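You operate a simulated robot arm through the tools that you are given. There is no shell and no other tool. Be economical: measure what you need, move in short steps, check, and stop when the job is done.

Carry out the task below with a simulated robot arm. There is one attempt and no reset: what you move stays moved.

## Task
Wash the silver knob, blow it dry and refit it on its shaft.
Fine: use the soak tray and the blower; switch the tray off before you reach in; leave the other knobs alone. What is to be rubbed or washed off counts as gone when no trace of it is left.

The check looks at the end state, three seconds after you hand in, the way a careful person would. Anything else that was tipped, shoved, dropped, spilled or broken makes it a failure.

## Robot
A 7-joint arm with a two-finger parallel gripper, hanging from a carriage that runs on a rail from [-2.221, -0.112] to [0.056, 0.003] (x, y) and turns from -5.829 to 6.178 rad about z. Base frame: it is fixed where the carriage stands at the start and does not move with it; the origin is on the floor, on the carriage's upright axis, x ahead of it, y to its left, z up; the surface under the hand at the start is at about z = 0.86. Lengths are in m, angles in rad, forces in N, time in s.
With the tool pointing down near the work surface it reaches from about 0.22 to 0.68 m from the robot's upright axis, wherever it stands. Its first joint turns from -2.897 to 2.897 rad. Places, roughly: blower cradle [0.5, -0.2, 0.9]; green key of the soak tray [0.3, 0.4, 0.9]; grey blower [0.5, -0.1, 0.9]; soak tray [0.4, 0.4, 0.9]. Payload 3.91 kg.
The tool frame sits at the grasp point between the pads (the TCP): z along the fingers, y along the line on which they close. The tips reach 0.03 m beyond it. Largest opening 0.11 m; finger width 0.02, thickness 0.01; the body of the gripper, 0.048 by 0.112 m, starts 0.055 m behind the TCP.
Orientation is that of the tool frame in the base frame, as a unit quaternion [x, y, z, w]. With the fingers straight down and closing along the base's y, the tool's x points along the base's -x, its y along +y and its z along -z.

## Interface
- The arm moves only by the tool drive_tool. Its argument "targets" is a list of rows, each a list of 3 entries, a list of its own where there are three numbers: the turn, a rotation vector about the base's x, y, z in rad, then the shift along the base's x, y, z in m, then the closure, from 0 (fully open) to 1 (shut). In form: [[[wx, wy, wz], [dx, dy, dz], grip], ...]. A call has 1 to 20 rows; each row is the pose to reach, as a shift and turn from the pose commanded when the call began. Each row takes 0.2 s and may step no farther than 0.05 m and 0.15 rad from the row before; otherwise, or with a gripper value out of range, the whole call is refused. Where a pose cannot be reached the arm comes as near as it can. A force on the tool above 80 N (or 10 N above the force at the start of the call, whichever is more), or a blocked arm, ends the call early, and 0.2 s more pass. Each finger travels about 0.108 m/s and halts on what it meets, pressing with about 36 N; the grip force reading is that of the motor and also rises with nothing between the fingers. The clock runs only during rows and for 0.2 s after the last one: add rows that repeat a pose to give the fingers time. It gives the time, the measured TCP pose, the force on the tool (base axes), the opening and the grip force at its end, in the units of the frame above (readings bear some noise), with the torque about the TCP (base axes, N m) and any sound that the robot's microphone picked up.
- Cameras (640 x 400 px; columns grow to the right, rows downward): "scene" is now at [0.2583, 0.0325, 1.5265]; the picture's right is [0.47, -0.88, 0.00], its down [-0.76, -0.40, -0.51] and it looks along [0.45, 0.24, -0.86] (base axes); focal length 252 px, centre (320, 200). "wrist" rides on the gripper at [0.072, 0.017, -0.103] in the tool frame; the picture's right is [-0.23, 0.97, 0.00], its down [-0.76, -0.18, -0.62] and it looks along [-0.61, -0.14, 0.78] (tool axes); focal length 222 px, centre (320, 200). There is no depth. A picture from a camera that has moved, and an enlarged one, comes with that camera's place and axes in the base frame and with its lens.
- snapshot(camera): a new picture of that camera. It takes no simulated time.
- lift_body(by): slides the trunk up (or, below 0, down) by that many m; the arm and the scene camera ride with it, the base frame stays. It gives what a move gives, with no picture.
- drive_base(legs): drives the robot by 1 to 6 legs, each [ahead, left, turn to the left] in m, m and rad, along the robot's own axes; the way and the turn of a leg run together, so that a leg with both is an arc; at most 1.5 m and 3.142 rad a leg. The arm and the cameras ride along, it lands a little off, and it stops where it bumps. It keeps to its track: a leg is cut to what the track allows. It gives what a move gives.
- turn_head(pan, tilt): turns the head with the scene camera to pan (to the left, within 2.705 rad either way) and tilt (down, from -0.506 to 1.204), counted from straight ahead of the robot. It gives what a move gives.
- enlarge(camera, box): a new picture of the part [left, top, right, bottom] of that camera's present view, enlarged. It takes no simulated time.
- close_job(): hands the job in; it is judged then, once.

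Work in short steps. Places have to be worked out from the pictures, the camera data and where the tool is seen: move nearer, look again, correct. Check each grasp and each placing, and mend what went wrong. You have 120 turns and 98 pictures in all, those below and enlarged ones among them. Open the gripper and draw the arm clear of the work before you hand the job in, unless the task says otherwise; then end with one line.

The tools are called by a JSON object that holds its "fn" and its "kwargs". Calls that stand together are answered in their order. drive_tool: Moves the arm, as the interface text tells. Its arguments: {"type":"object","properties":{"targets":{"type":"array"}},"required":["targets"]} The other tools are called the same way: lift_body (by) slides the trunk up or down; drive_base (legs) drives the base; turn_head (pan, tilt) turns the head that bears the scene camera; snapshot (camera) takes a picture; enlarge (camera, box) takes an enlarged picture of a part of a camera's view; close_job () hands the job in.

At the start:

```text
time: 0.0
position: [0.5284, 0.1257, 1.2022]
tool_rot: [0.001, 1.0, 0.001, 0.0]
force: [0.0, 1.0, -0.6]
torque: [0.0, 0.0, 0.03]
gripper_width: 0.1103
gripper_force: 0.2
trunk travel left (down, up): [-0.225, 0.355]
robot x, y, heading: [0.0005, 0.0007, 0.006]
head pan, tilt: [0.485, 1.04]
```

scene: 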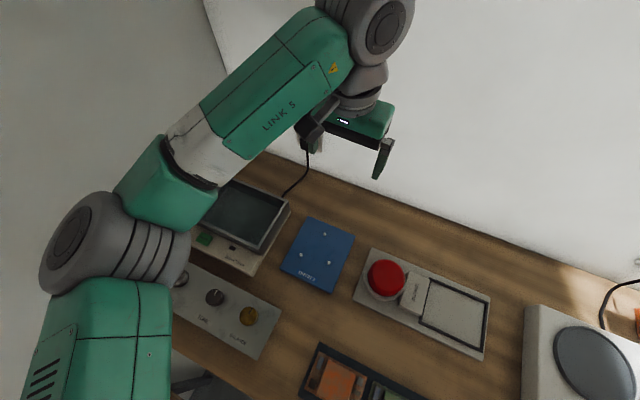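
wrist: 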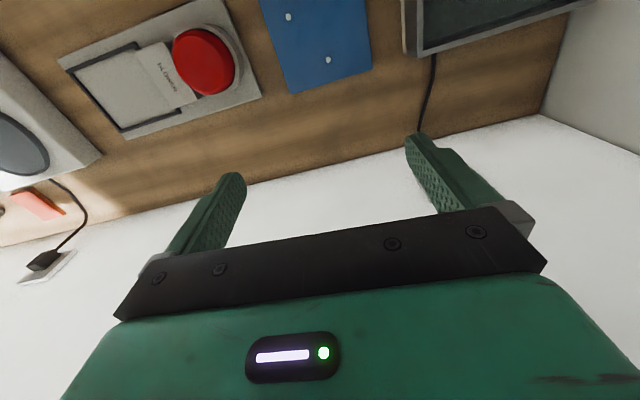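

The view shows a panel with knobs, a soak tray with a green key, a blue block, and a red-button panel. I'll enlarge the knob panel and look around with the head.

{"fn": "enlarge", "kwargs": {"camera": "scene", "box": [140, 170, 360, 370]}}

{"fn": "turn_head", "kwargs": {"pan": -0.3, "tilt": 1.04}}

{"fn": "snapshot", "kwargs": {"camera": "scene"}}

```text
2.00 times, centred on (250, 270) of scene
camera zoom: at [0.2583, 0.0325, 1.5265], right [0.47, -0.88, 0.0], down [-0.76, -0.4, -0.51], along [0.45, 0.24, -0.86], focal length 503 px, centre (460, 60)
```

zoom: 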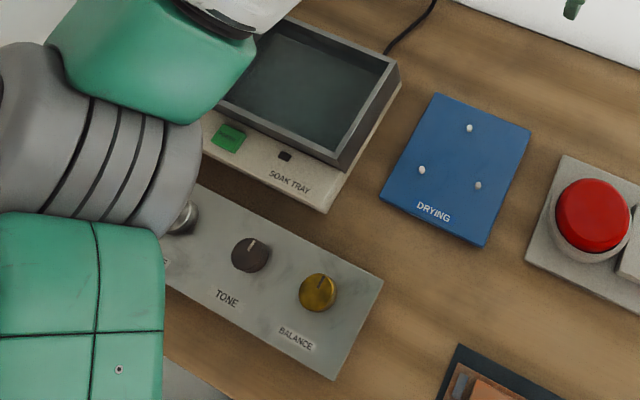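

```text
time: 1.1
position: [0.5275, 0.1262, 1.204]
tool_rot: [-0.001, 1.0, -0.001, 0.0]
force: [0.1, 0.1, 0.5]
torque: [0.0, 0.0, -0.02]
gripper_width: 0.1099
gripper_force: 0.1
trunk travel left (down, up): [-0.225, 0.355]
robot x, y, heading: [0.002, 0.0016, -0.003]
head pan, tilt: [-0.3, 1.04]
```

```text
94 pictures are left
camera scene: at [0.263, -0.0186, 1.5265], right [-0.29, -0.96, 0.0], down [-0.82, 0.25, -0.51], along [0.48, -0.15, -0.86], focal length 252 px, centre (320, 200)
```

scene: 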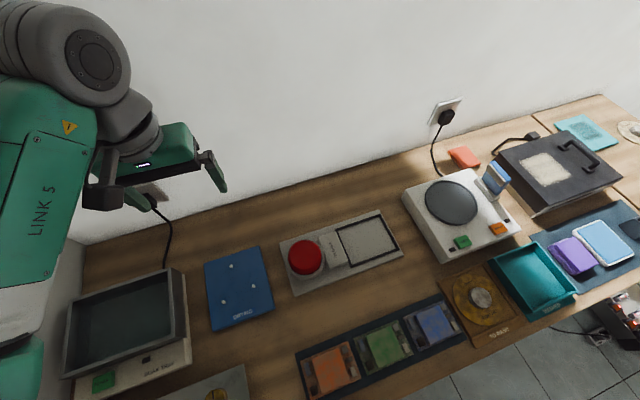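

The "blower" seems to be the grey thing with the red disk. I'll enlarge that and the wrist view.

{"fn": "enlarge", "kwargs": {"camera": "scene", "box": [190, 190, 430, 340]}}

{"fn": "enlarge", "kwargs": {"camera": "wrist", "box": [40, 0, 280, 150]}}

{"fn": "turn_head", "kwargs": {"pan": 0.9, "tilt": 1.2}}

{"fn": "snapshot", "kwargs": {"camera": "scene"}}

```text
2.67 times, centred on (310, 265) of scene
camera zoom: at [0.263, -0.0186, 1.5265], right [-0.29, -0.96, 0.0], down [-0.82, 0.25, -0.51], along [0.48, -0.15, -0.86], focal length 671 px, centre (347, 27)
```

zoom: 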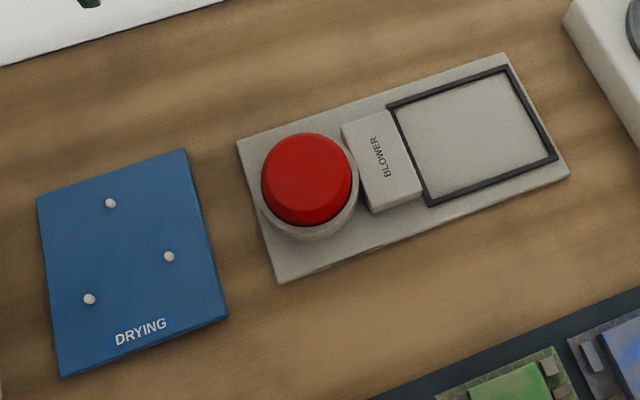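

```text
2.67 times, centred on (160, 75) of wrist
camera zoom: at [0.4569, 0.1419, 1.307], right [0.23, 0.97, 0.0], down [0.76, -0.18, 0.62], along [0.61, -0.14, -0.78], focal length 592 px, centre (747, 533)
```

zoom: 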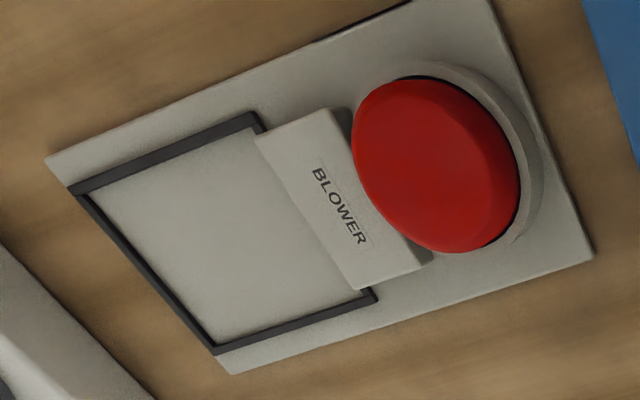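

```text
time: 2.5
position: [0.5293, 0.1264, 1.2022]
tool_rot: [0.001, 1.0, -0.001, 0.0]
force: [0.0, 0.0, -0.7]
torque: [-0.03, -0.03, -0.02]
gripper_width: 0.1102
gripper_force: 0.1
trunk travel left (down, up): [-0.225, 0.355]
robot x, y, heading: [-0.0021, -0.0016, -0.001]
head pan, tilt: [0.901, 1.201]
```

```text
91 pictures are left
camera scene: at [0.2337, 0.045, 1.5166], right [0.78, -0.62, 0.0], down [-0.58, -0.73, -0.36], along [0.23, 0.28, -0.93], focal length 252 px, centre (320, 200)
```

scene: 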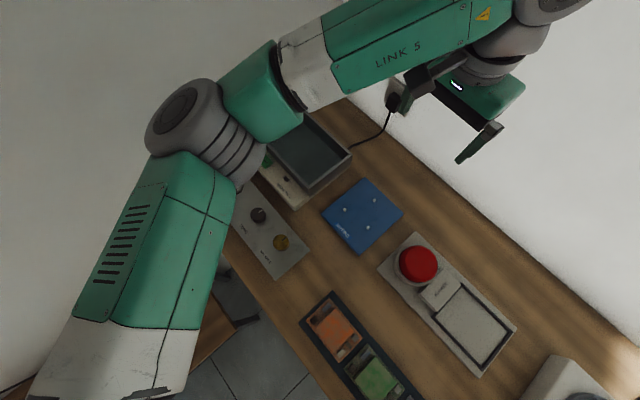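

The red disk and a block labelled BLOWER sit on a plate with a black frame. I'll move the hand back and right so the wrist camera can look closely, and the arm frees the scene view.

{"fn": "drive_tool", "kwargs": {"targets": [[[0, 0, 0], [-0.035, -0.03, 0], 0], [[0, 0, 0], [-0.07, -0.06, 0], 0], [[0, 0, 0], [-0.105, -0.09, 0], 0], [[0, 0, 0], [-0.14, -0.12, 0], 0], [[0, 0, 0], [-0.175, -0.15, 0], 0], [[0, 0, 0], [-0.21, -0.18, 0], 0], [[0, 0, 0], [-0.21, -0.18, 0], 0]]}}

{"fn": "snapshot", "kwargs": {"camera": "wrist"}}

{"fn": "snapshot", "kwargs": {"camera": "scene"}}

```text
time: 4.1
position: [0.3148, -0.056, 1.2056]
tool_rot: [0.0, 1.0, 0.0, 0.0]
force: [-0.5, -0.3, 0.3]
torque: [-0.02, 0.0, -0.02]
gripper_width: 0.1101
gripper_force: 0.1
trunk travel left (down, up): [-0.225, 0.355]
robot x, y, heading: [0.0014, -0.0011, -0.002]
head pan, tilt: [0.901, 1.201]
```

```text
90 pictures are left
camera wrist: at [0.2428, -0.0403, 1.3094], right [0.23, 0.97, 0.0], down [0.76, -0.18, 0.62], along [0.61, -0.14, -0.78], focal length 222 px, centre (320, 200)
```

wrist: 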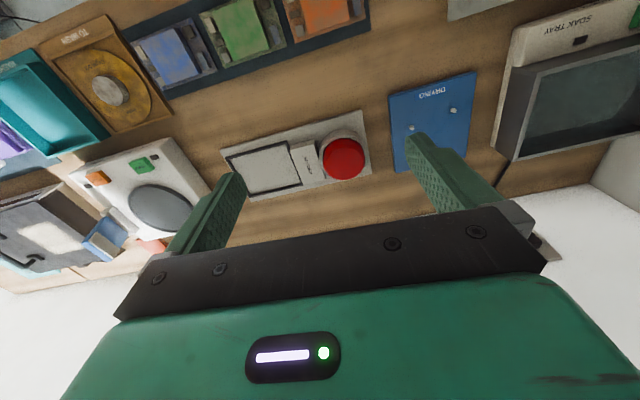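

```text
89 pictures are left
camera scene: at [0.2336, 0.0449, 1.5166], right [0.78, -0.62, 0.0], down [-0.58, -0.73, -0.36], along [0.23, 0.28, -0.93], focal length 252 px, centre (320, 200)
```

scene: 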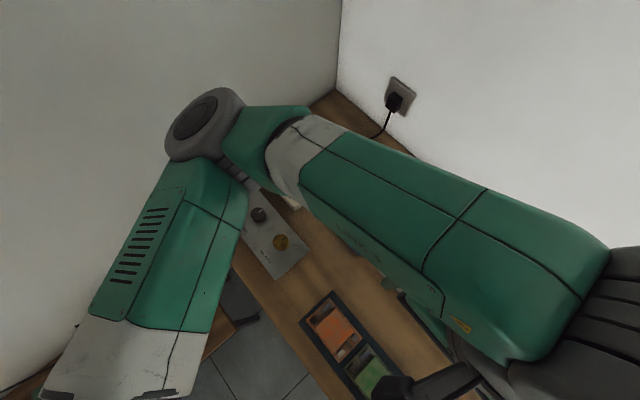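

Enlarge the blower in the wrist view, then I'll go over the knob panel.

{"fn": "enlarge", "kwargs": {"camera": "wrist", "box": [210, 80, 490, 220]}}

{"fn": "drive_tool", "kwargs": {"targets": [[[0, 0, 0], [-0.02, 0.045, 0], 0], [[0, 0, 0], [-0.03, 0.09, 0], 0], [[0, 0, 0], [-0.05, 0.135, 0], 0], [[0, 0, 0], [-0.07, 0.18, 0], 0], [[0, 0, 0], [-0.09, 0.22, 0], 0], [[0, 0, 0], [-0.11, 0.26, 0], 0], [[0, 0, 0], [-0.13, 0.3, 0], 0], [[0, 0, 0], [-0.14, 0.34, 0], 0], [[0, 0, 0], [-0.15, 0.38, 0], 0], [[0, 0, 0], [-0.15, 0.4, 0], 0]]}}

{"fn": "snapshot", "kwargs": {"camera": "wrist"}}

{"fn": "snapshot", "kwargs": {"camera": "scene"}}

```text
2.29 times, centred on (350, 150) of wrist
camera zoom: at [0.2428, -0.0403, 1.3094], right [0.23, 0.97, 0.0], down [0.76, -0.18, 0.62], along [0.61, -0.14, -0.78], focal length 508 px, centre (251, 314)
```

zoom: 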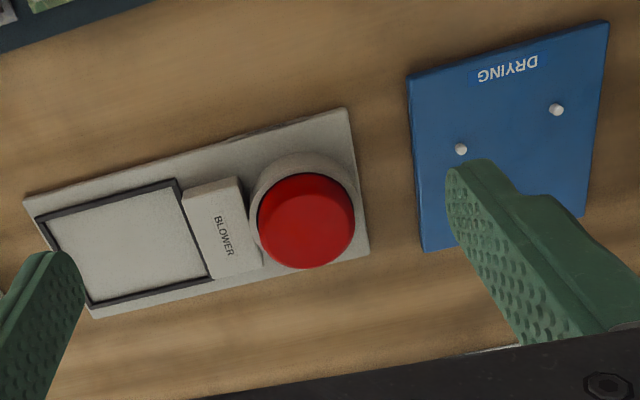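

```text
time: 6.3
position: [0.1682, 0.3472, 1.2037]
tool_rot: [0.0, 1.0, 0.0, 0.0]
force: [0.6, 0.3, 0.6]
torque: [-0.01, 0.01, 0.02]
gripper_width: 0.1099
gripper_force: 0.1
trunk travel left (down, up): [-0.225, 0.355]
robot x, y, heading: [-0.0005, 0.0001, 0.002]
head pan, tilt: [0.901, 1.201]
```

```text
87 pictures are left
camera wrist: at [0.0963, 0.3634, 1.3071], right [0.23, 0.97, 0.0], down [0.76, -0.18, 0.62], along [0.61, -0.14, -0.78], focal length 222 px, centre (320, 200)
```

wrist: 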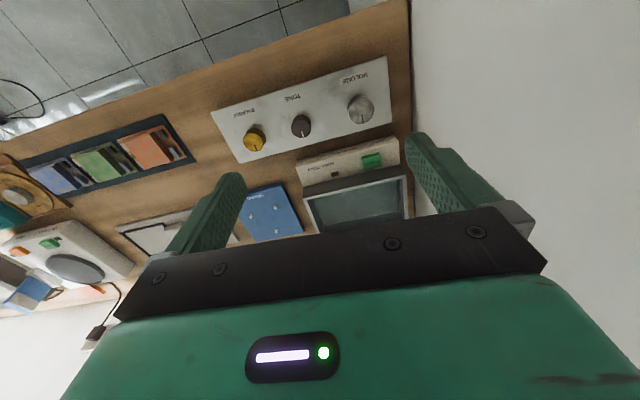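

```text
86 pictures are left
camera scene: at [0.2336, 0.045, 1.5166], right [0.78, -0.62, 0.0], down [-0.58, -0.73, -0.36], along [0.23, 0.28, -0.93], focal length 252 px, centre (320, 200)
```

scene: 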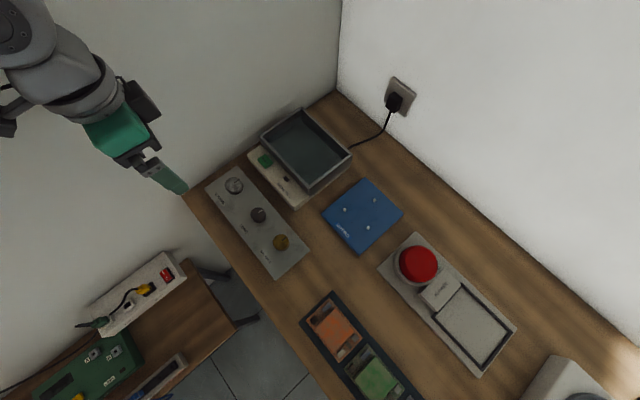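

Clear view now. Enlarge the knob panel and tray.

{"fn": "enlarge", "kwargs": {"camera": "scene", "box": [190, 100, 370, 280]}}

{"fn": "enlarge", "kwargs": {"camera": "wrist", "box": [200, 50, 420, 240]}}

```text
2.22 times, centred on (280, 190) of scene
camera zoom: at [0.2336, 0.045, 1.5166], right [0.78, -0.62, 0.0], down [-0.58, -0.73, -0.36], along [0.23, 0.28, -0.93], focal length 559 px, centre (409, 222)
```

zoom: 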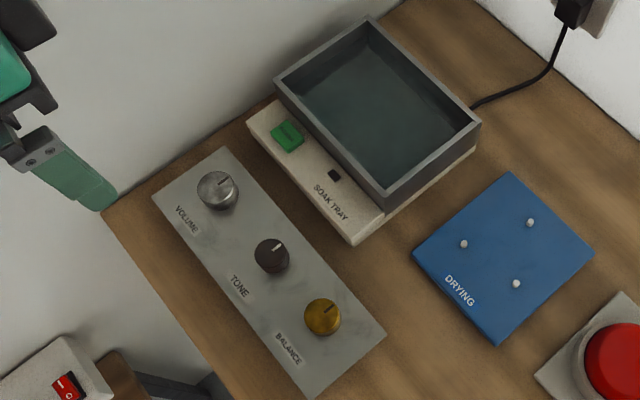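

```text
2.11 times, centred on (310, 145) of wrist
camera zoom: at [0.0963, 0.3634, 1.3071], right [0.23, 0.97, 0.0], down [0.76, -0.18, 0.62], along [0.61, -0.14, -0.78], focal length 468 px, centre (341, 316)
```

zoom: 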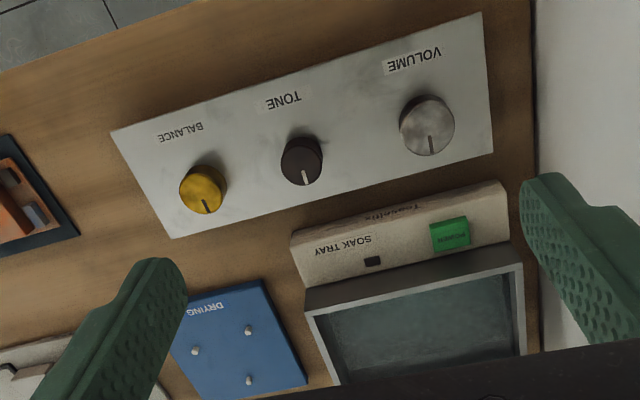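

By triangulation the silver VOLUME knob is at about (0.232, 0.409), top z≈0.895. I'll move over it at a height and look.

{"fn": "drive_tool", "kwargs": {"targets": [[[0, 0, 0], [0.02, 0.02, -0.03], 0], [[0, 0, 0], [0.04, 0.04, -0.06], 0], [[0, 0, 0], [0.063, 0.062, -0.09], 0], [[0, 0, 0], [0.063, 0.062, -0.13], 0], [[0, 0, 0], [0.063, 0.062, -0.17], 0], [[0, 0, 0], [0.063, 0.062, -0.17], 0]]}}

{"fn": "snapshot", "kwargs": {"camera": "wrist"}}

{"fn": "enlarge", "kwargs": {"camera": "scene", "box": [160, 90, 340, 270]}}

```text
time: 7.7
position: [0.2347, 0.4072, 1.0321]
tool_rot: [0.0, 1.0, -0.001, -0.001]
force: [0.8, -0.4, 0.1]
torque: [0.03, 0.03, -0.02]
gripper_width: 0.1099
gripper_force: 0.0
trunk travel left (down, up): [-0.225, 0.355]
robot x, y, heading: [-0.0023, -0.0021, -0.001]
head pan, tilt: [0.901, 1.201]
```

```text
83 pictures are left
camera wrist: at [0.1623, 0.4224, 1.1357], right [0.23, 0.97, 0.0], down [0.76, -0.18, 0.62], along [0.61, -0.14, -0.78], focal length 222 px, centre (320, 200)
```

wrist: 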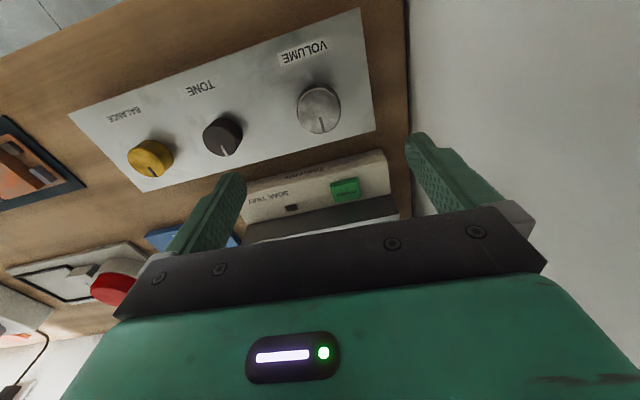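

```text
2.22 times, centred on (250, 180) of scene
camera zoom: at [0.2336, 0.0449, 1.5166], right [0.78, -0.62, 0.0], down [-0.58, -0.73, -0.36], along [0.23, 0.28, -0.93], focal length 559 px, centre (476, 244)
```

zoom: 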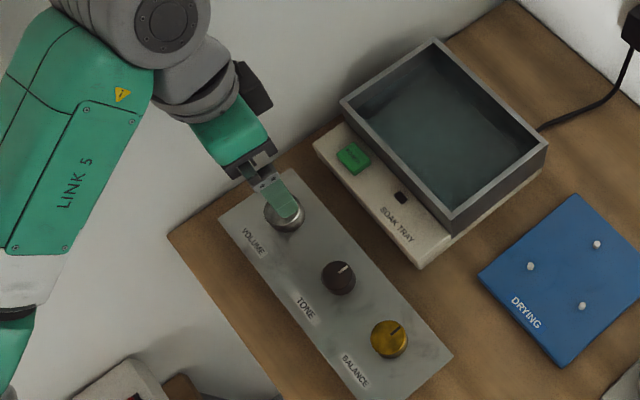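

{"fn": "enlarge", "kwargs": {"camera": "wrist", "box": [250, 60, 390, 150]}}

```text
4.44 times, centred on (320, 105) of wrist
camera zoom: at [0.1623, 0.4224, 1.1357], right [0.23, 0.97, 0.0], down [0.76, -0.18, 0.62], along [0.61, -0.14, -0.78], focal length 987 px, centre (320, 622)
```

zoom: 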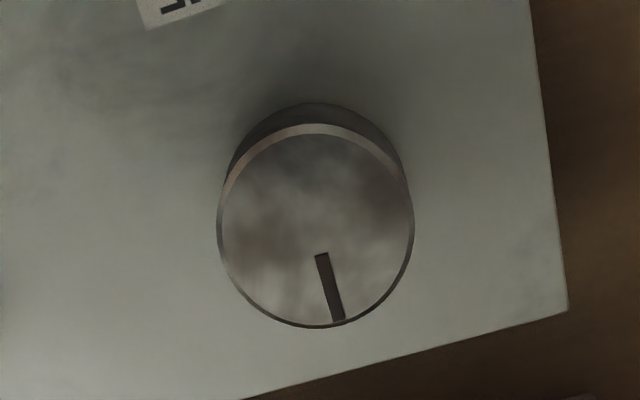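

Knob is about 45 mm wide, centred near (0.234, 0.406). Lower slowly to TCP z≈0.912 and check.

{"fn": "drive_tool", "kwargs": {"targets": [[[0, 0, 0], [0, 0, -0.04], 0], [[0, 0, 0], [0, 0, -0.08], 0], [[0, 0, 0], [0, 0, -0.105], 0], [[0, 0, 0], [0, 0, -0.12], 0], [[0, 0, 0], [0, 0, -0.12], 0]]}}

{"fn": "enlarge", "kwargs": {"camera": "scene", "box": [190, 140, 290, 220]}}

{"fn": "snapshot", "kwargs": {"camera": "wrist"}}

```text
time: 8.8
position: [0.2325, 0.4091, 0.92]
tool_rot: [0.001, 1.0, 0.0, 0.004]
force: [-1.3, -8.9, 36.4]
torque: [-2.39, 0.4, 0.25]
gripper_width: 0.1102
gripper_force: 0.2
trunk travel left (down, up): [-0.225, 0.355]
robot x, y, heading: [0.0017, 0.0017, -0.002]
head pan, tilt: [0.901, 1.201]
stopped in row 5: the force on the tool passed its limit at 108 N (the readings are from after the stop); the commanded pose is now the measured one
```

```text
5.00 times, centred on (240, 180) of scene
camera zoom: at [0.2341, 0.045, 1.5173], right [0.78, -0.62, 0.0], down [-0.58, -0.73, -0.36], along [0.23, 0.28, -0.93], focal length 1258 px, centre (720, 300)
```

zoom: 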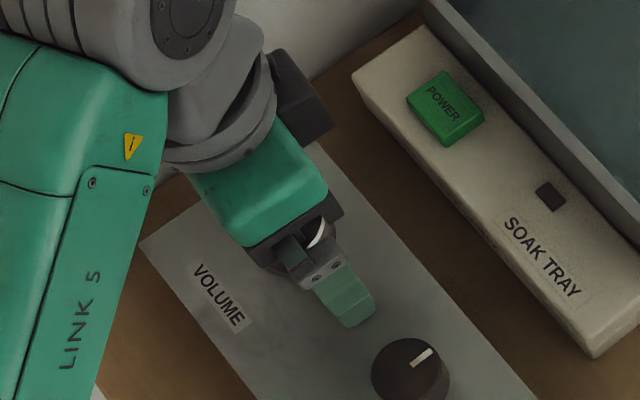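

```text
79 pictures are left
camera wrist: at [0.1596, 0.4252, 1.0235], right [0.23, 0.97, 0.0], down [0.76, -0.18, 0.63], along [0.61, -0.14, -0.78], focal length 222 px, centre (320, 200)
```

wrist: 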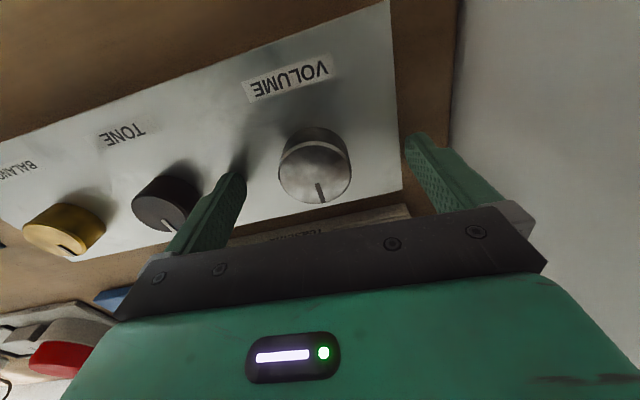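

Finger touched the panel: panel top is about z 0.89. Raise by 8 mm, and measure the knob relative to the fingers.

{"fn": "drive_tool", "kwargs": {"targets": [[[0, 0, 0], [0, 0, 0.008], 0], [[0, 0, 0], [0, 0, 0.008], 0]]}}

{"fn": "enlarge", "kwargs": {"camera": "wrist", "box": [160, 80, 480, 280]}}

```text
time: 9.3
position: [0.2298, 0.4103, 0.9241]
tool_rot: [0.001, 1.0, 0.0, 0.0]
force: [0.1, 0.2, 1.0]
torque: [-0.02, 0.02, 0.03]
gripper_width: 0.11
gripper_force: 0.0
trunk travel left (down, up): [-0.225, 0.355]
robot x, y, heading: [-0.0034, -0.0008, 0.002]
head pan, tilt: [0.901, 1.201]
```

```text
2.00 times, centred on (320, 180) of wrist
camera zoom: at [0.1577, 0.4249, 1.0287], right [0.23, 0.97, 0.0], down [0.76, -0.18, 0.62], along [0.61, -0.14, -0.78], focal length 444 px, centre (320, 240)
```

zoom: 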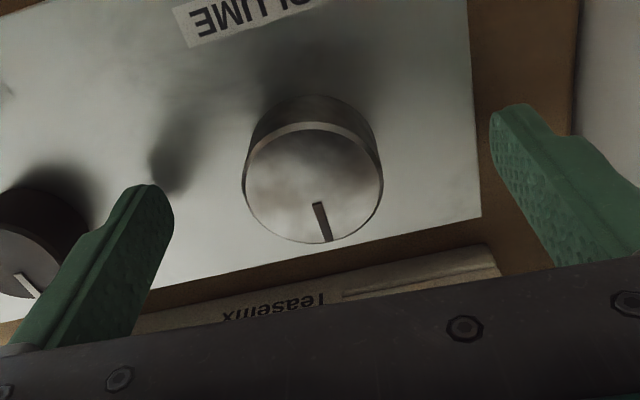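

Knob is at about (0.230, 0.4065), 16 mm tall; the hand is centred well. Shift 3 mm and close.

{"fn": "drive_tool", "kwargs": {"targets": [[[0, 0, 0], [0, -0.003, -0.001], 0], [[0, 0, 0], [0, -0.003, -0.001], 0.5], [[0, 0, 0], [0, -0.003, -0.001], 1], [[0, 0, 0], [0, -0.003, -0.001], 1], [[0, 0, 0], [0, -0.003, -0.001], 1]]}}

{"fn": "enlarge", "kwargs": {"camera": "wrist", "box": [160, 80, 480, 280]}}

```text
time: 10.6
position: [0.2301, 0.407, 0.9244]
tool_rot: [0.001, 1.0, 0.001, 0.002]
force: [1.0, 2.5, -1.9]
torque: [0.06, -0.04, -0.01]
gripper_width: 0.0425
gripper_force: 36.2
trunk travel left (down, up): [-0.225, 0.355]
robot x, y, heading: [0.0018, -0.0011, 0.001]
head pan, tilt: [0.901, 1.201]
```

```text
2.00 times, centred on (320, 180) of wrist
camera zoom: at [0.1583, 0.4223, 1.0283], right [0.23, 0.97, 0.0], down [0.76, -0.18, 0.63], along [0.61, -0.14, -0.78], focal length 444 px, centre (320, 240)
```

zoom: 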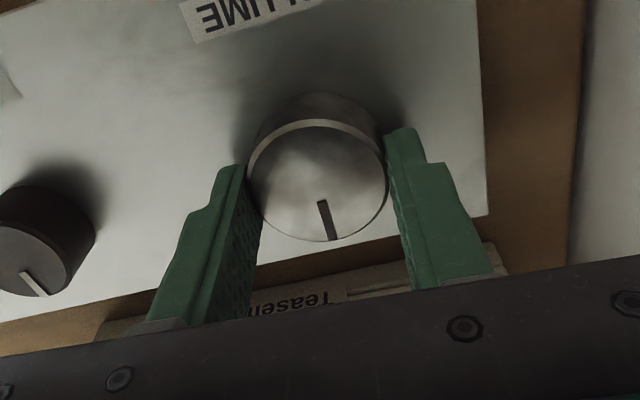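

Gripped at 42.5 mm (reference TCP 0.230, 0.407, 0.924). Pull straight up.

{"fn": "drive_tool", "kwargs": {"targets": [[[0, 0, 0], [0, 0, 0.01], 1], [[0, 0, 0], [0, 0, 0.02], 1], [[0, 0, 0], [0, 0, 0.04], 1], [[0, 0, 0], [0, 0, 0.07], 1], [[0, 0, 0], [0, 0, 0.1], 1]]}}

{"fn": "snapshot", "kwargs": {"camera": "wrist"}}

{"fn": "enlarge", "kwargs": {"camera": "scene", "box": [180, 100, 340, 240]}}

```text
time: 11.8
position: [0.2315, 0.404, 1.0254]
tool_rot: [0.001, 1.0, 0.0, 0.002]
force: [-1.5, -0.3, 0.6]
torque: [-0.03, 0.02, 0.03]
gripper_width: 0.0424
gripper_force: 35.7
trunk travel left (down, up): [-0.225, 0.355]
robot x, y, heading: [-0.0004, 0.0013, -0.004]
head pan, tilt: [0.901, 1.201]
```

```text
76 pictures are left
camera wrist: at [0.1588, 0.421, 1.1289], right [0.23, 0.97, 0.0], down [0.76, -0.18, 0.62], along [0.61, -0.14, -0.78], focal length 222 px, centre (320, 200)
```

wrist: 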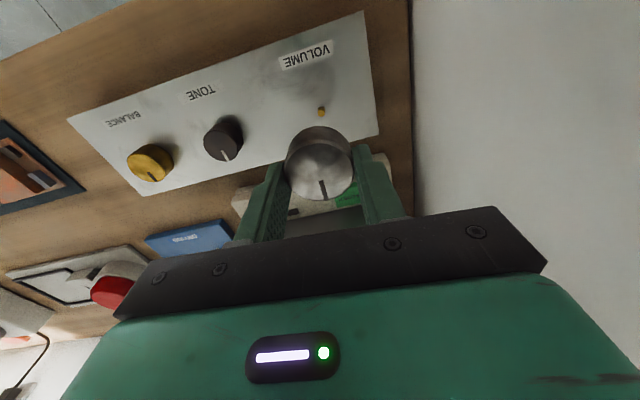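

```text
2.86 times, centred on (260, 170) of scene
camera zoom: at [0.2335, 0.045, 1.5165], right [0.78, -0.62, 0.0], down [-0.58, -0.73, -0.36], along [0.23, 0.28, -0.93], focal length 719 px, centre (491, 286)
```

zoom: 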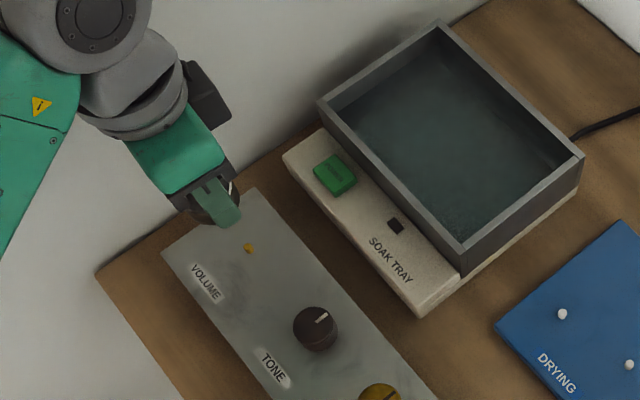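

Knob is off, brass shaft visible. Basin interior is about x 0.38–0.51, y 0.275–0.465, rim z≈0.93; the indicator is dark (off). Carry the knob over the basin centre.

{"fn": "drive_tool", "kwargs": {"targets": [[[0, 0, 0], [0.035, -0.006, 0.01], 1], [[0, 0, 0], [0.07, -0.012, 0.01], 1], [[0, 0, 0], [0.105, -0.018, 0.01], 1], [[0, 0, 0], [0.14, -0.025, 0.01], 1], [[0, 0, 0], [0.175, -0.03, 0.01], 1], [[0, 0, 0], [0.21, -0.038, 0.01], 1], [[0, 0, 0], [0.21, -0.038, 0.01], 1]]}}

{"fn": "snapshot", "kwargs": {"camera": "wrist"}}

{"fn": "enlarge", "kwargs": {"camera": "scene", "box": [220, 80, 380, 220]}}

```text
time: 13.3
position: [0.4372, 0.3669, 1.0347]
tool_rot: [0.001, 1.0, -0.001, 0.001]
force: [0.1, 0.0, 0.2]
torque: [0.01, 0.0, 0.01]
gripper_width: 0.0424
gripper_force: 35.9
trunk travel left (down, up): [-0.225, 0.355]
robot x, y, heading: [-0.0026, -0.0042, -0.002]
head pan, tilt: [0.901, 1.201]
```

```text
74 pictures are left
camera wrist: at [0.3655, 0.3835, 1.1395], right [0.23, 0.97, 0.0], down [0.76, -0.18, 0.63], along [0.61, -0.14, -0.78], focal length 222 px, centre (320, 200)
```

wrist: 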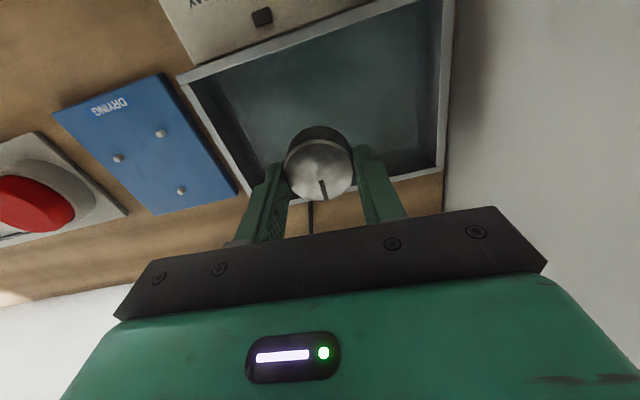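

```text
2.86 times, centred on (300, 150) of scene
camera zoom: at [0.2336, 0.0449, 1.5166], right [0.78, -0.62, 0.0], down [-0.58, -0.73, -0.36], along [0.23, 0.28, -0.93], focal length 719 px, centre (377, 343)
```

zoom: 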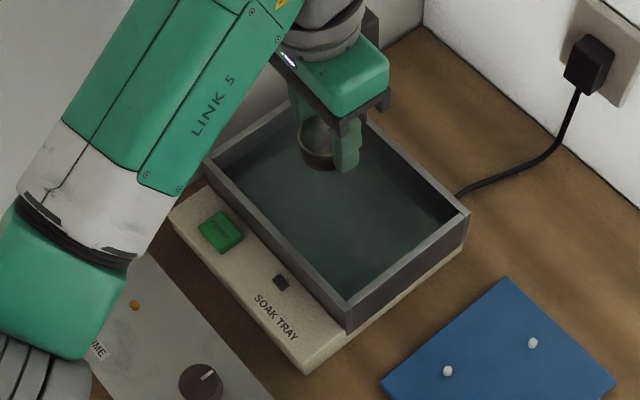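

Well centred. Lower to TCP z≈0.94 and check readings.

{"fn": "drive_tool", "kwargs": {"targets": [[[0, 0, 0], [0.01, 0.002, -0.03], 1], [[0, 0, 0], [0.01, 0.002, -0.06], 1], [[0, 0, 0], [0.01, 0.002, -0.08], 1], [[0, 0, 0], [0.01, 0.002, -0.095], 1], [[0, 0, 0], [0.01, 0.002, -0.1], 1]]}}

{"fn": "enlarge", "kwargs": {"camera": "wrist", "box": [160, 60, 480, 260]}}

```text
time: 14.6
position: [0.4505, 0.3715, 0.9355]
tool_rot: [0.001, 1.0, 0.0, 0.003]
force: [0.0, 0.7, -0.5]
torque: [0.01, -0.02, -0.02]
gripper_width: 0.0424
gripper_force: 36.4
trunk travel left (down, up): [-0.225, 0.355]
robot x, y, heading: [-0.0034, -0.0018, 0.002]
head pan, tilt: [0.901, 1.201]
```

```text
2.00 times, centred on (320, 160) of wrist
camera zoom: at [0.3782, 0.3876, 1.0399], right [0.23, 0.97, 0.0], down [0.76, -0.18, 0.63], along [0.61, -0.14, -0.78], focal length 444 px, centre (320, 280)
```

zoom: 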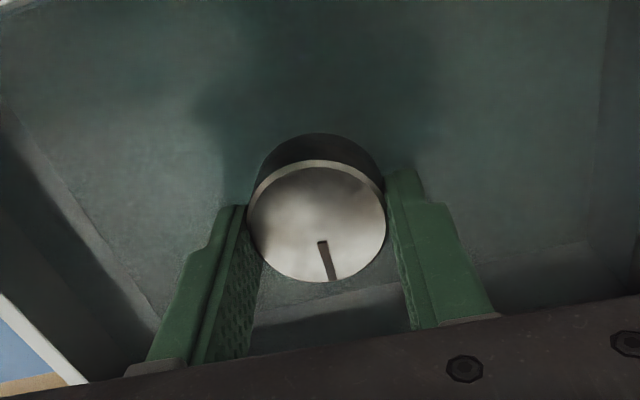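

No contact yet; go down in small steps.

{"fn": "drive_tool", "kwargs": {"targets": [[[0, 0, 0], [0, 0, -0.004], 1], [[0, 0, 0], [0, 0, -0.008], 1], [[0, 0, 0], [0, 0, -0.012], 1], [[0, 0, 0], [0, 0, -0.012], 1]]}}

{"fn": "drive_tool", "kwargs": {"targets": [[[0, 0, 0], [0, 0, -0.003], 1], [[0, 0, 0], [0, 0, -0.006], 1], [[0, 0, 0], [0, 0, -0.006], 1]]}}

```text
time: 15.6
position: [0.451, 0.3687, 0.9234]
tool_rot: [0.001, 1.0, 0.0, 0.002]
force: [-0.8, -0.1, 0.2]
torque: [0.03, -0.04, -0.01]
gripper_width: 0.0426
gripper_force: 36.0
trunk travel left (down, up): [-0.225, 0.355]
robot x, y, heading: [-0.0051, 0.0007, -0.003]
head pan, tilt: [0.901, 1.201]
```

```text
time: 16.4
position: [0.4507, 0.3714, 0.9167]
tool_rot: [0.001, 1.0, 0.0, 0.003]
force: [-0.3, 0.5, -0.3]
torque: [0.01, 0.01, -0.01]
gripper_width: 0.0426
gripper_force: 36.4
trunk travel left (down, up): [-0.225, 0.355]
robot x, y, heading: [-0.002, -0.0025, 0.003]
head pan, tilt: [0.901, 1.201]
```

Still free; continue slowly.

{"fn": "drive_tool", "kwargs": {"targets": [[[0, 0, 0], [0, 0, -0.003], 1], [[0, 0, 0], [0, 0, -0.006], 1], [[0, 0, 0], [0, 0, -0.006], 1]]}}

{"fn": "drive_tool", "kwargs": {"targets": [[[0, 0, 0], [0, 0, -0.003], 1], [[0, 0, 0], [0, 0, -0.005], 1], [[0, 0, 0], [0, 0, -0.005], 1]]}}

{"fn": "enlarge", "kwargs": {"camera": "wrist", "box": [160, 60, 480, 260]}}

```text
time: 17.1
position: [0.4523, 0.3709, 0.9114]
tool_rot: [0.001, 1.0, 0.0, 0.001]
force: [-2.9, -1.9, 7.7]
torque: [-0.19, 0.17, 0.0]
gripper_width: 0.0427
gripper_force: 35.5
trunk travel left (down, up): [-0.225, 0.355]
robot x, y, heading: [0.0049, -0.0016, 0.0]
head pan, tilt: [0.901, 1.201]
```

```text
time: 17.9
position: [0.452, 0.3707, 0.9079]
tool_rot: [0.002, 1.0, 0.0, 0.004]
force: [-4.4, -6.1, 28.3]
torque: [-0.41, 0.23, -0.08]
gripper_width: 0.0425
gripper_force: 35.9
trunk travel left (down, up): [-0.225, 0.355]
robot x, y, heading: [-0.0027, 0.0016, -0.001]
head pan, tilt: [0.901, 1.201]
```

```text
2.00 times, centred on (320, 160) of wrist
camera zoom: at [0.3801, 0.3868, 1.0116], right [0.23, 0.97, 0.0], down [0.76, -0.18, 0.63], along [0.61, -0.14, -0.78], focal length 444 px, centre (320, 280)
```

zoom: 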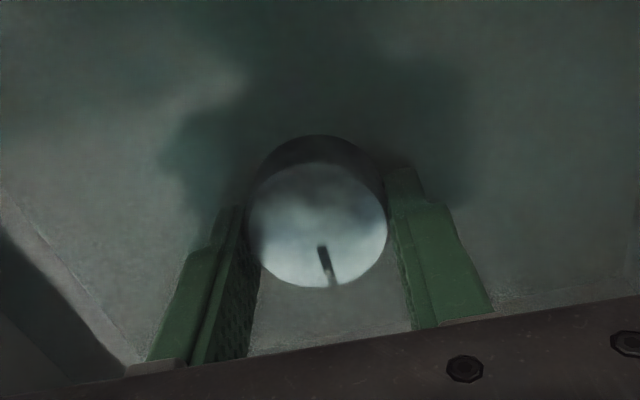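

Floor contact at z≈0.910. Unload, open, then lift out vertically.

{"fn": "drive_tool", "kwargs": {"targets": [[[0, 0, 0], [0, 0, 0.003], 1], [[0, 0, 0], [0, 0, 0.003], 0.5], [[0, 0, 0], [0, 0, 0.003], 0.2], [[0, 0, 0], [0, 0, 0.003], 0.2], [[0, 0, 0], [0, 0, 0.03], 0.2], [[0, 0, 0], [0, 0, 0.07], 0.2], [[0, 0, 0], [0, 0, 0.11], 0.2], [[0, 0, 0], [0, 0, 0.14], 0.2]]}}

{"fn": "snapshot", "kwargs": {"camera": "wrist"}}

```text
time: 19.8
position: [0.4494, 0.3693, 1.0476]
tool_rot: [0.0, 1.0, 0.0, 0.001]
force: [-0.2, -0.3, -0.6]
torque: [0.02, -0.02, 0.0]
gripper_width: 0.0881
gripper_force: 0.1
trunk travel left (down, up): [-0.225, 0.355]
robot x, y, heading: [0.0037, 0.0029, -0.001]
head pan, tilt: [0.901, 1.201]
```

```text
70 pictures are left
camera wrist: at [0.3768, 0.3846, 1.1503], right [0.23, 0.97, 0.0], down [0.76, -0.18, 0.62], along [0.61, -0.14, -0.78], focal length 222 px, centre (320, 200)
```

wrist: 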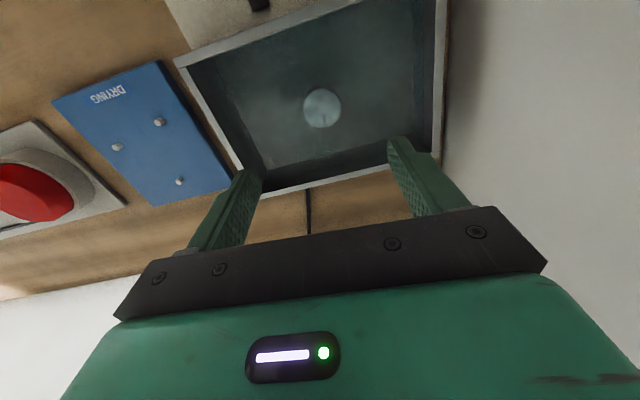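

Knob rests in the basin. Green key triangulates to (0.3385, 0.4165), top z≈0.90. Close fingers and hover over it.

{"fn": "drive_tool", "kwargs": {"targets": [[[0, 0, 0], [-0.03, 0.013, 0], 0.6], [[0, 0, 0], [-0.06, 0.026, 0], 1], [[0, 0, 0], [-0.09, 0.039, 0], 1], [[0, 0, 0], [-0.111, 0.047, 0], 1], [[0, 0, 0], [-0.111, 0.047, -0.04], 1], [[0, 0, 0], [-0.111, 0.047, -0.08], 1], [[0, 0, 0], [-0.111, 0.047, -0.08], 1]]}}

{"fn": "snapshot", "kwargs": {"camera": "wrist"}}

{"fn": "enlarge", "kwargs": {"camera": "scene", "box": [220, 80, 380, 220]}}

```text
time: 21.4
position: [0.3403, 0.4175, 0.9651]
tool_rot: [0.002, 1.0, 0.0, 0.001]
force: [0.2, 0.0, 0.3]
torque: [0.04, 0.0, 0.0]
gripper_width: 0.0003
gripper_force: 36.2
trunk travel left (down, up): [-0.225, 0.355]
robot x, y, heading: [-0.0032, -0.0008, -0.001]
head pan, tilt: [0.901, 1.201]
```

```text
69 pictures are left
camera wrist: at [0.2684, 0.4331, 1.0695], right [0.23, 0.97, 0.0], down [0.76, -0.18, 0.63], along [0.61, -0.14, -0.78], focal length 222 px, centre (320, 200)
```

wrist: 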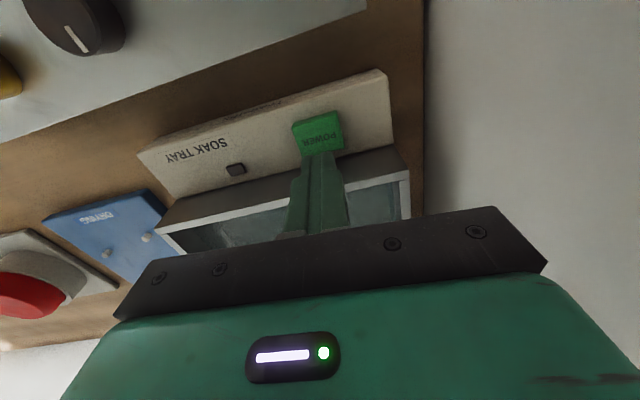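

```text
2.86 times, centred on (300, 150) of scene
camera zoom: at [0.2335, 0.0449, 1.5166], right [0.78, -0.62, 0.0], down [-0.58, -0.73, -0.36], along [0.23, 0.28, -0.93], focal length 719 px, centre (377, 343)
```

zoom: 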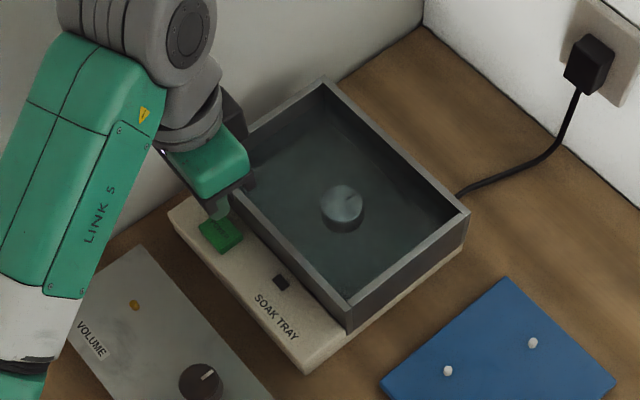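

Key centre appears at x≈0.333; shift 6 mm back and press down in small steps.

{"fn": "drive_tool", "kwargs": {"targets": [[[0, 0, 0], [-0.006, 0, -0.01], 1], [[0, 0, 0], [-0.006, 0, -0.018], 1], [[0, 0, 0], [-0.006, 0, -0.024], 1], [[0, 0, 0], [-0.006, 0, -0.028], 1], [[0, 0, 0], [-0.006, 0, -0.028], 1]]}}

{"fn": "enlarge", "kwargs": {"camera": "wrist", "box": [160, 60, 480, 260]}}

```text
time: 22.6
position: [0.3351, 0.4195, 0.9377]
tool_rot: [0.001, 1.0, -0.002, 0.001]
force: [0.2, -1.0, 0.4]
torque: [0.02, -0.02, 0.05]
gripper_width: 0.0
gripper_force: 36.4
trunk travel left (down, up): [-0.225, 0.355]
robot x, y, heading: [0.001, -0.0026, -0.001]
head pan, tilt: [0.901, 1.201]
```

```text
2.00 times, centred on (320, 160) of wrist
camera zoom: at [0.2625, 0.4346, 1.0417], right [0.23, 0.97, 0.0], down [0.76, -0.18, 0.63], along [0.61, -0.14, -0.78], focal length 444 px, centre (320, 280)
```

zoom: 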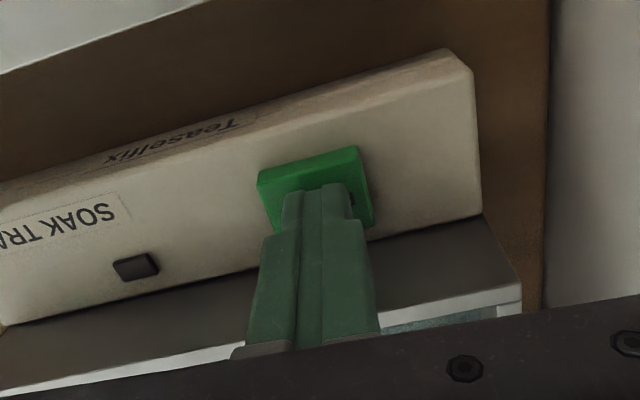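

{"fn": "drive_tool", "kwargs": {"targets": [[[0, 0, 0], [-0.002, -0.001, -0.003], 1], [[0, 0, 0], [-0.002, -0.001, -0.006], 1], [[0, 0, 0], [-0.002, -0.001, -0.006], 1]]}}

{"fn": "enlarge", "kwargs": {"camera": "wrist", "box": [160, 60, 480, 260]}}

```text
time: 23.4
position: [0.3326, 0.416, 0.9326]
tool_rot: [0.0, 1.0, -0.001, 0.001]
force: [0.6, -0.2, 3.7]
torque: [0.02, 0.0, 0.0]
gripper_width: 0.0
gripper_force: 36.0
trunk travel left (down, up): [-0.225, 0.355]
robot x, y, heading: [0.0033, -0.0015, -0.004]
head pan, tilt: [0.901, 1.201]
heard: click
```

```text
2.00 times, centred on (320, 160) of wrist
camera zoom: at [0.2604, 0.4331, 1.0356], right [0.23, 0.97, 0.0], down [0.76, -0.18, 0.63], along [0.61, -0.14, -0.78], focal length 444 px, centre (320, 280)
```

zoom: 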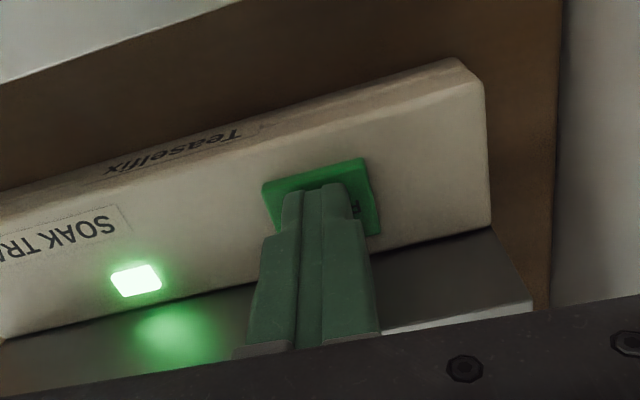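

Click heard and the light is on. Raise off the key and wait, watching the knob.

{"fn": "drive_tool", "kwargs": {"targets": [[[0, 0, 0], [0, 0, 0.02], 1], [[0, 0, 0], [0, 0, 0.04], 1], [[0, 0, 0], [0, 0, 0.04], 1], [[0, 0, 0], [0, 0, 0.04], 1], [[0, 0, 0], [0, 0, 0.04], 1], [[0, 0, 0], [0, 0, 0.04], 1], [[0, 0, 0], [0, 0, 0.04], 1], [[0, 0, 0], [0, 0, 0.04], 1], [[0, 0, 0], [0, 0, 0.04], 1], [[0, 0, 0], [0, 0, 0.04], 1], [[0, 0, 0], [0, 0, 0.04], 1], [[0, 0, 0], [0, 0, 0.04], 1], [[0, 0, 0], [0, 0, 0.04], 1], [[0, 0, 0], [0, 0, 0.04], 1], [[0, 0, 0], [0, 0, 0.04], 1], [[0, 0, 0], [0, 0, 0.04], 1], [[0, 0, 0], [0, 0, 0.04], 1], [[0, 0, 0], [0, 0, 0.04], 1], [[0, 0, 0], [0, 0, 0.04], 1], [[0, 0, 0], [0, 0, 0.04], 1]]}}

{"fn": "enlarge", "kwargs": {"camera": "scene", "box": [240, 90, 360, 190]}}

```text
time: 27.6
position: [0.3343, 0.4152, 0.9722]
tool_rot: [0.001, 1.0, 0.0, 0.001]
force: [0.3, -0.4, 0.4]
torque: [0.03, 0.02, 0.04]
gripper_width: 0.0
gripper_force: 35.9
trunk travel left (down, up): [-0.225, 0.355]
robot x, y, heading: [-0.0013, -0.0003, -0.0]
head pan, tilt: [0.901, 1.201]
```

```text
4.00 times, centred on (300, 140) of scene
camera zoom: at [0.2335, 0.045, 1.5166], right [0.78, -0.62, 0.0], down [-0.58, -0.73, -0.36], along [0.23, 0.28, -0.93], focal length 1006 px, centre (400, 440)
```

zoom: 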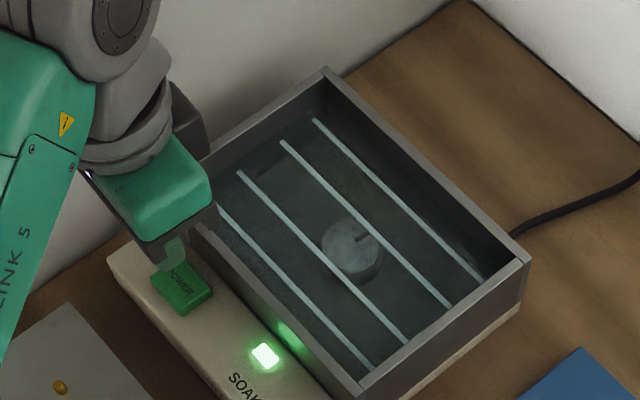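

Tray is running; still stains visible perhaps. Wait another 8 s.

{"fn": "drive_tool", "kwargs": {"targets": [[[0, 0, 0], [0, 0, 0], 1], [[0, 0, 0], [0, 0, 0], 1], [[0, 0, 0], [0, 0, 0], 1], [[0, 0, 0], [0, 0, 0], 1], [[0, 0, 0], [0, 0, 0], 1], [[0, 0, 0], [0, 0, 0], 1], [[0, 0, 0], [0, 0, 0], 1], [[0, 0, 0], [0, 0, 0], 1], [[0, 0, 0], [0, 0, 0], 1], [[0, 0, 0], [0, 0, 0], 1], [[0, 0, 0], [0, 0, 0], 1], [[0, 0, 0], [0, 0, 0], 1], [[0, 0, 0], [0, 0, 0], 1], [[0, 0, 0], [0, 0, 0], 1], [[0, 0, 0], [0, 0, 0], 1], [[0, 0, 0], [0, 0, 0], 1], [[0, 0, 0], [0, 0, 0], 1], [[0, 0, 0], [0, 0, 0], 1], [[0, 0, 0], [0, 0, 0], 1], [[0, 0, 0], [0, 0, 0], 1]]}}

{"fn": "drive_tool", "kwargs": {"targets": [[[0, 0, 0], [0, 0, 0], 1], [[0, 0, 0], [0, 0, 0], 1], [[0, 0, 0], [0, 0, 0], 1], [[0, 0, 0], [0, 0, 0], 1], [[0, 0, 0], [0, 0, 0], 1], [[0, 0, 0], [0, 0, 0], 1], [[0, 0, 0], [0, 0, 0], 1], [[0, 0, 0], [0, 0, 0], 1], [[0, 0, 0], [0, 0, 0], 1], [[0, 0, 0], [0, 0, 0], 1], [[0, 0, 0], [0, 0, 0], 1], [[0, 0, 0], [0, 0, 0], 1], [[0, 0, 0], [0, 0, 0], 1], [[0, 0, 0], [0, 0, 0], 1], [[0, 0, 0], [0, 0, 0], 1], [[0, 0, 0], [0, 0, 0], 1], [[0, 0, 0], [0, 0, 0], 1], [[0, 0, 0], [0, 0, 0], 1], [[0, 0, 0], [0, 0, 0], 1], [[0, 0, 0], [0, 0, 0], 1]]}}

{"fn": "enlarge", "kwargs": {"camera": "scene", "box": [280, 120, 340, 170]}}

```text
time: 31.8
position: [0.3331, 0.4163, 0.9725]
tool_rot: [0.001, 1.0, 0.0, 0.001]
force: [0.3, 0.8, 0.1]
torque: [0.01, 0.0, -0.03]
gripper_width: 0.0001
gripper_force: 35.8
trunk travel left (down, up): [-0.225, 0.355]
robot x, y, heading: [-0.0013, 0.002, -0.003]
head pan, tilt: [0.901, 1.201]
```

```text
time: 36.0
position: [0.3341, 0.417, 0.972]
tool_rot: [0.001, 1.0, 0.001, 0.001]
force: [-0.2, 0.5, -0.5]
torque: [-0.01, -0.03, -0.02]
gripper_width: 0.0
gripper_force: 36.0
trunk travel left (down, up): [-0.225, 0.355]
robot x, y, heading: [0.0002, -0.0002, 0.002]
head pan, tilt: [0.901, 1.201]
```

```text
8.00 times, centred on (310, 145) of scene
camera zoom: at [0.2335, 0.045, 1.5166], right [0.78, -0.62, 0.0], down [-0.58, -0.73, -0.36], along [0.23, 0.28, -0.93], focal length 2013 px, centre (400, 640)
```

zoom: 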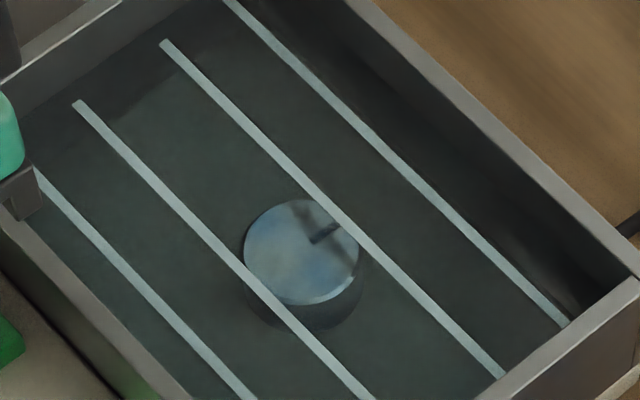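

Much cleaner but hard to judge. Wait 8 s more.

{"fn": "drive_tool", "kwargs": {"targets": [[[0, 0, 0], [0, 0, 0], 1], [[0, 0, 0], [0, 0, 0], 1], [[0, 0, 0], [0, 0, 0], 1], [[0, 0, 0], [0, 0, 0], 1], [[0, 0, 0], [0, 0, 0], 1], [[0, 0, 0], [0, 0, 0], 1], [[0, 0, 0], [0, 0, 0], 1], [[0, 0, 0], [0, 0, 0], 1], [[0, 0, 0], [0, 0, 0], 1], [[0, 0, 0], [0, 0, 0], 1], [[0, 0, 0], [0, 0, 0], 1], [[0, 0, 0], [0, 0, 0], 1], [[0, 0, 0], [0, 0, 0], 1], [[0, 0, 0], [0, 0, 0], 1], [[0, 0, 0], [0, 0, 0], 1], [[0, 0, 0], [0, 0, 0], 1], [[0, 0, 0], [0, 0, 0], 1], [[0, 0, 0], [0, 0, 0], 1], [[0, 0, 0], [0, 0, 0], 1], [[0, 0, 0], [0, 0, 0], 1]]}}

{"fn": "drive_tool", "kwargs": {"targets": [[[0, 0, 0], [0, 0, 0], 1], [[0, 0, 0], [0, 0, 0], 1], [[0, 0, 0], [0, 0, 0], 1], [[0, 0, 0], [0, 0, 0], 1], [[0, 0, 0], [0, 0, 0], 1], [[0, 0, 0], [0, 0, 0], 1], [[0, 0, 0], [0, 0, 0], 1], [[0, 0, 0], [0, 0, 0], 1], [[0, 0, 0], [0, 0, 0], 1], [[0, 0, 0], [0, 0, 0], 1], [[0, 0, 0], [0, 0, 0], 1], [[0, 0, 0], [0, 0, 0], 1], [[0, 0, 0], [0, 0, 0], 1], [[0, 0, 0], [0, 0, 0], 1], [[0, 0, 0], [0, 0, 0], 1], [[0, 0, 0], [0, 0, 0], 1], [[0, 0, 0], [0, 0, 0], 1], [[0, 0, 0], [0, 0, 0], 1], [[0, 0, 0], [0, 0, 0], 1], [[0, 0, 0], [0, 0, 0], 1]]}}

{"fn": "enlarge", "kwargs": {"camera": "scene", "box": [280, 120, 340, 170]}}

```text
time: 40.1
position: [0.3348, 0.4164, 0.9715]
tool_rot: [0.001, 1.0, 0.0, 0.002]
force: [0.6, 0.1, -0.3]
torque: [0.02, 0.02, 0.0]
gripper_width: 0.0001
gripper_force: 35.9
trunk travel left (down, up): [-0.225, 0.355]
robot x, y, heading: [0.0, -0.0022, -0.002]
head pan, tilt: [0.901, 1.201]
```

```text
time: 44.4
position: [0.3339, 0.415, 0.9711]
tool_rot: [0.001, 1.0, 0.0, 0.001]
force: [-0.8, 0.5, -0.1]
torque: [0.01, 0.04, -0.03]
gripper_width: 0.0002
gripper_force: 36.3
trunk travel left (down, up): [-0.225, 0.355]
robot x, y, heading: [0.0008, -0.0028, 0.003]
head pan, tilt: [0.901, 1.201]
```

```text
8.00 times, centred on (310, 145) of scene
camera zoom: at [0.2335, 0.045, 1.5166], right [0.78, -0.62, 0.0], down [-0.58, -0.73, -0.36], along [0.23, 0.28, -0.93], focal length 2013 px, centre (400, 640)
```

zoom: 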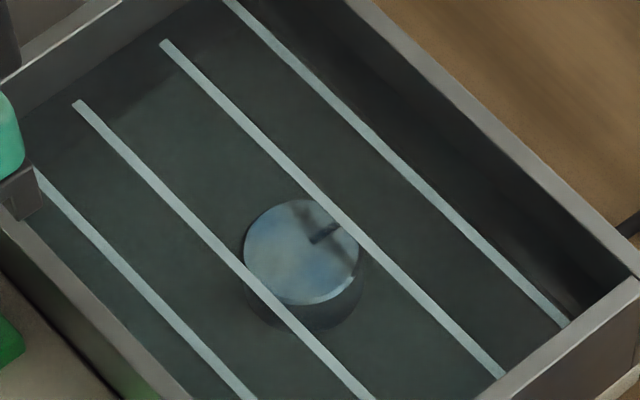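

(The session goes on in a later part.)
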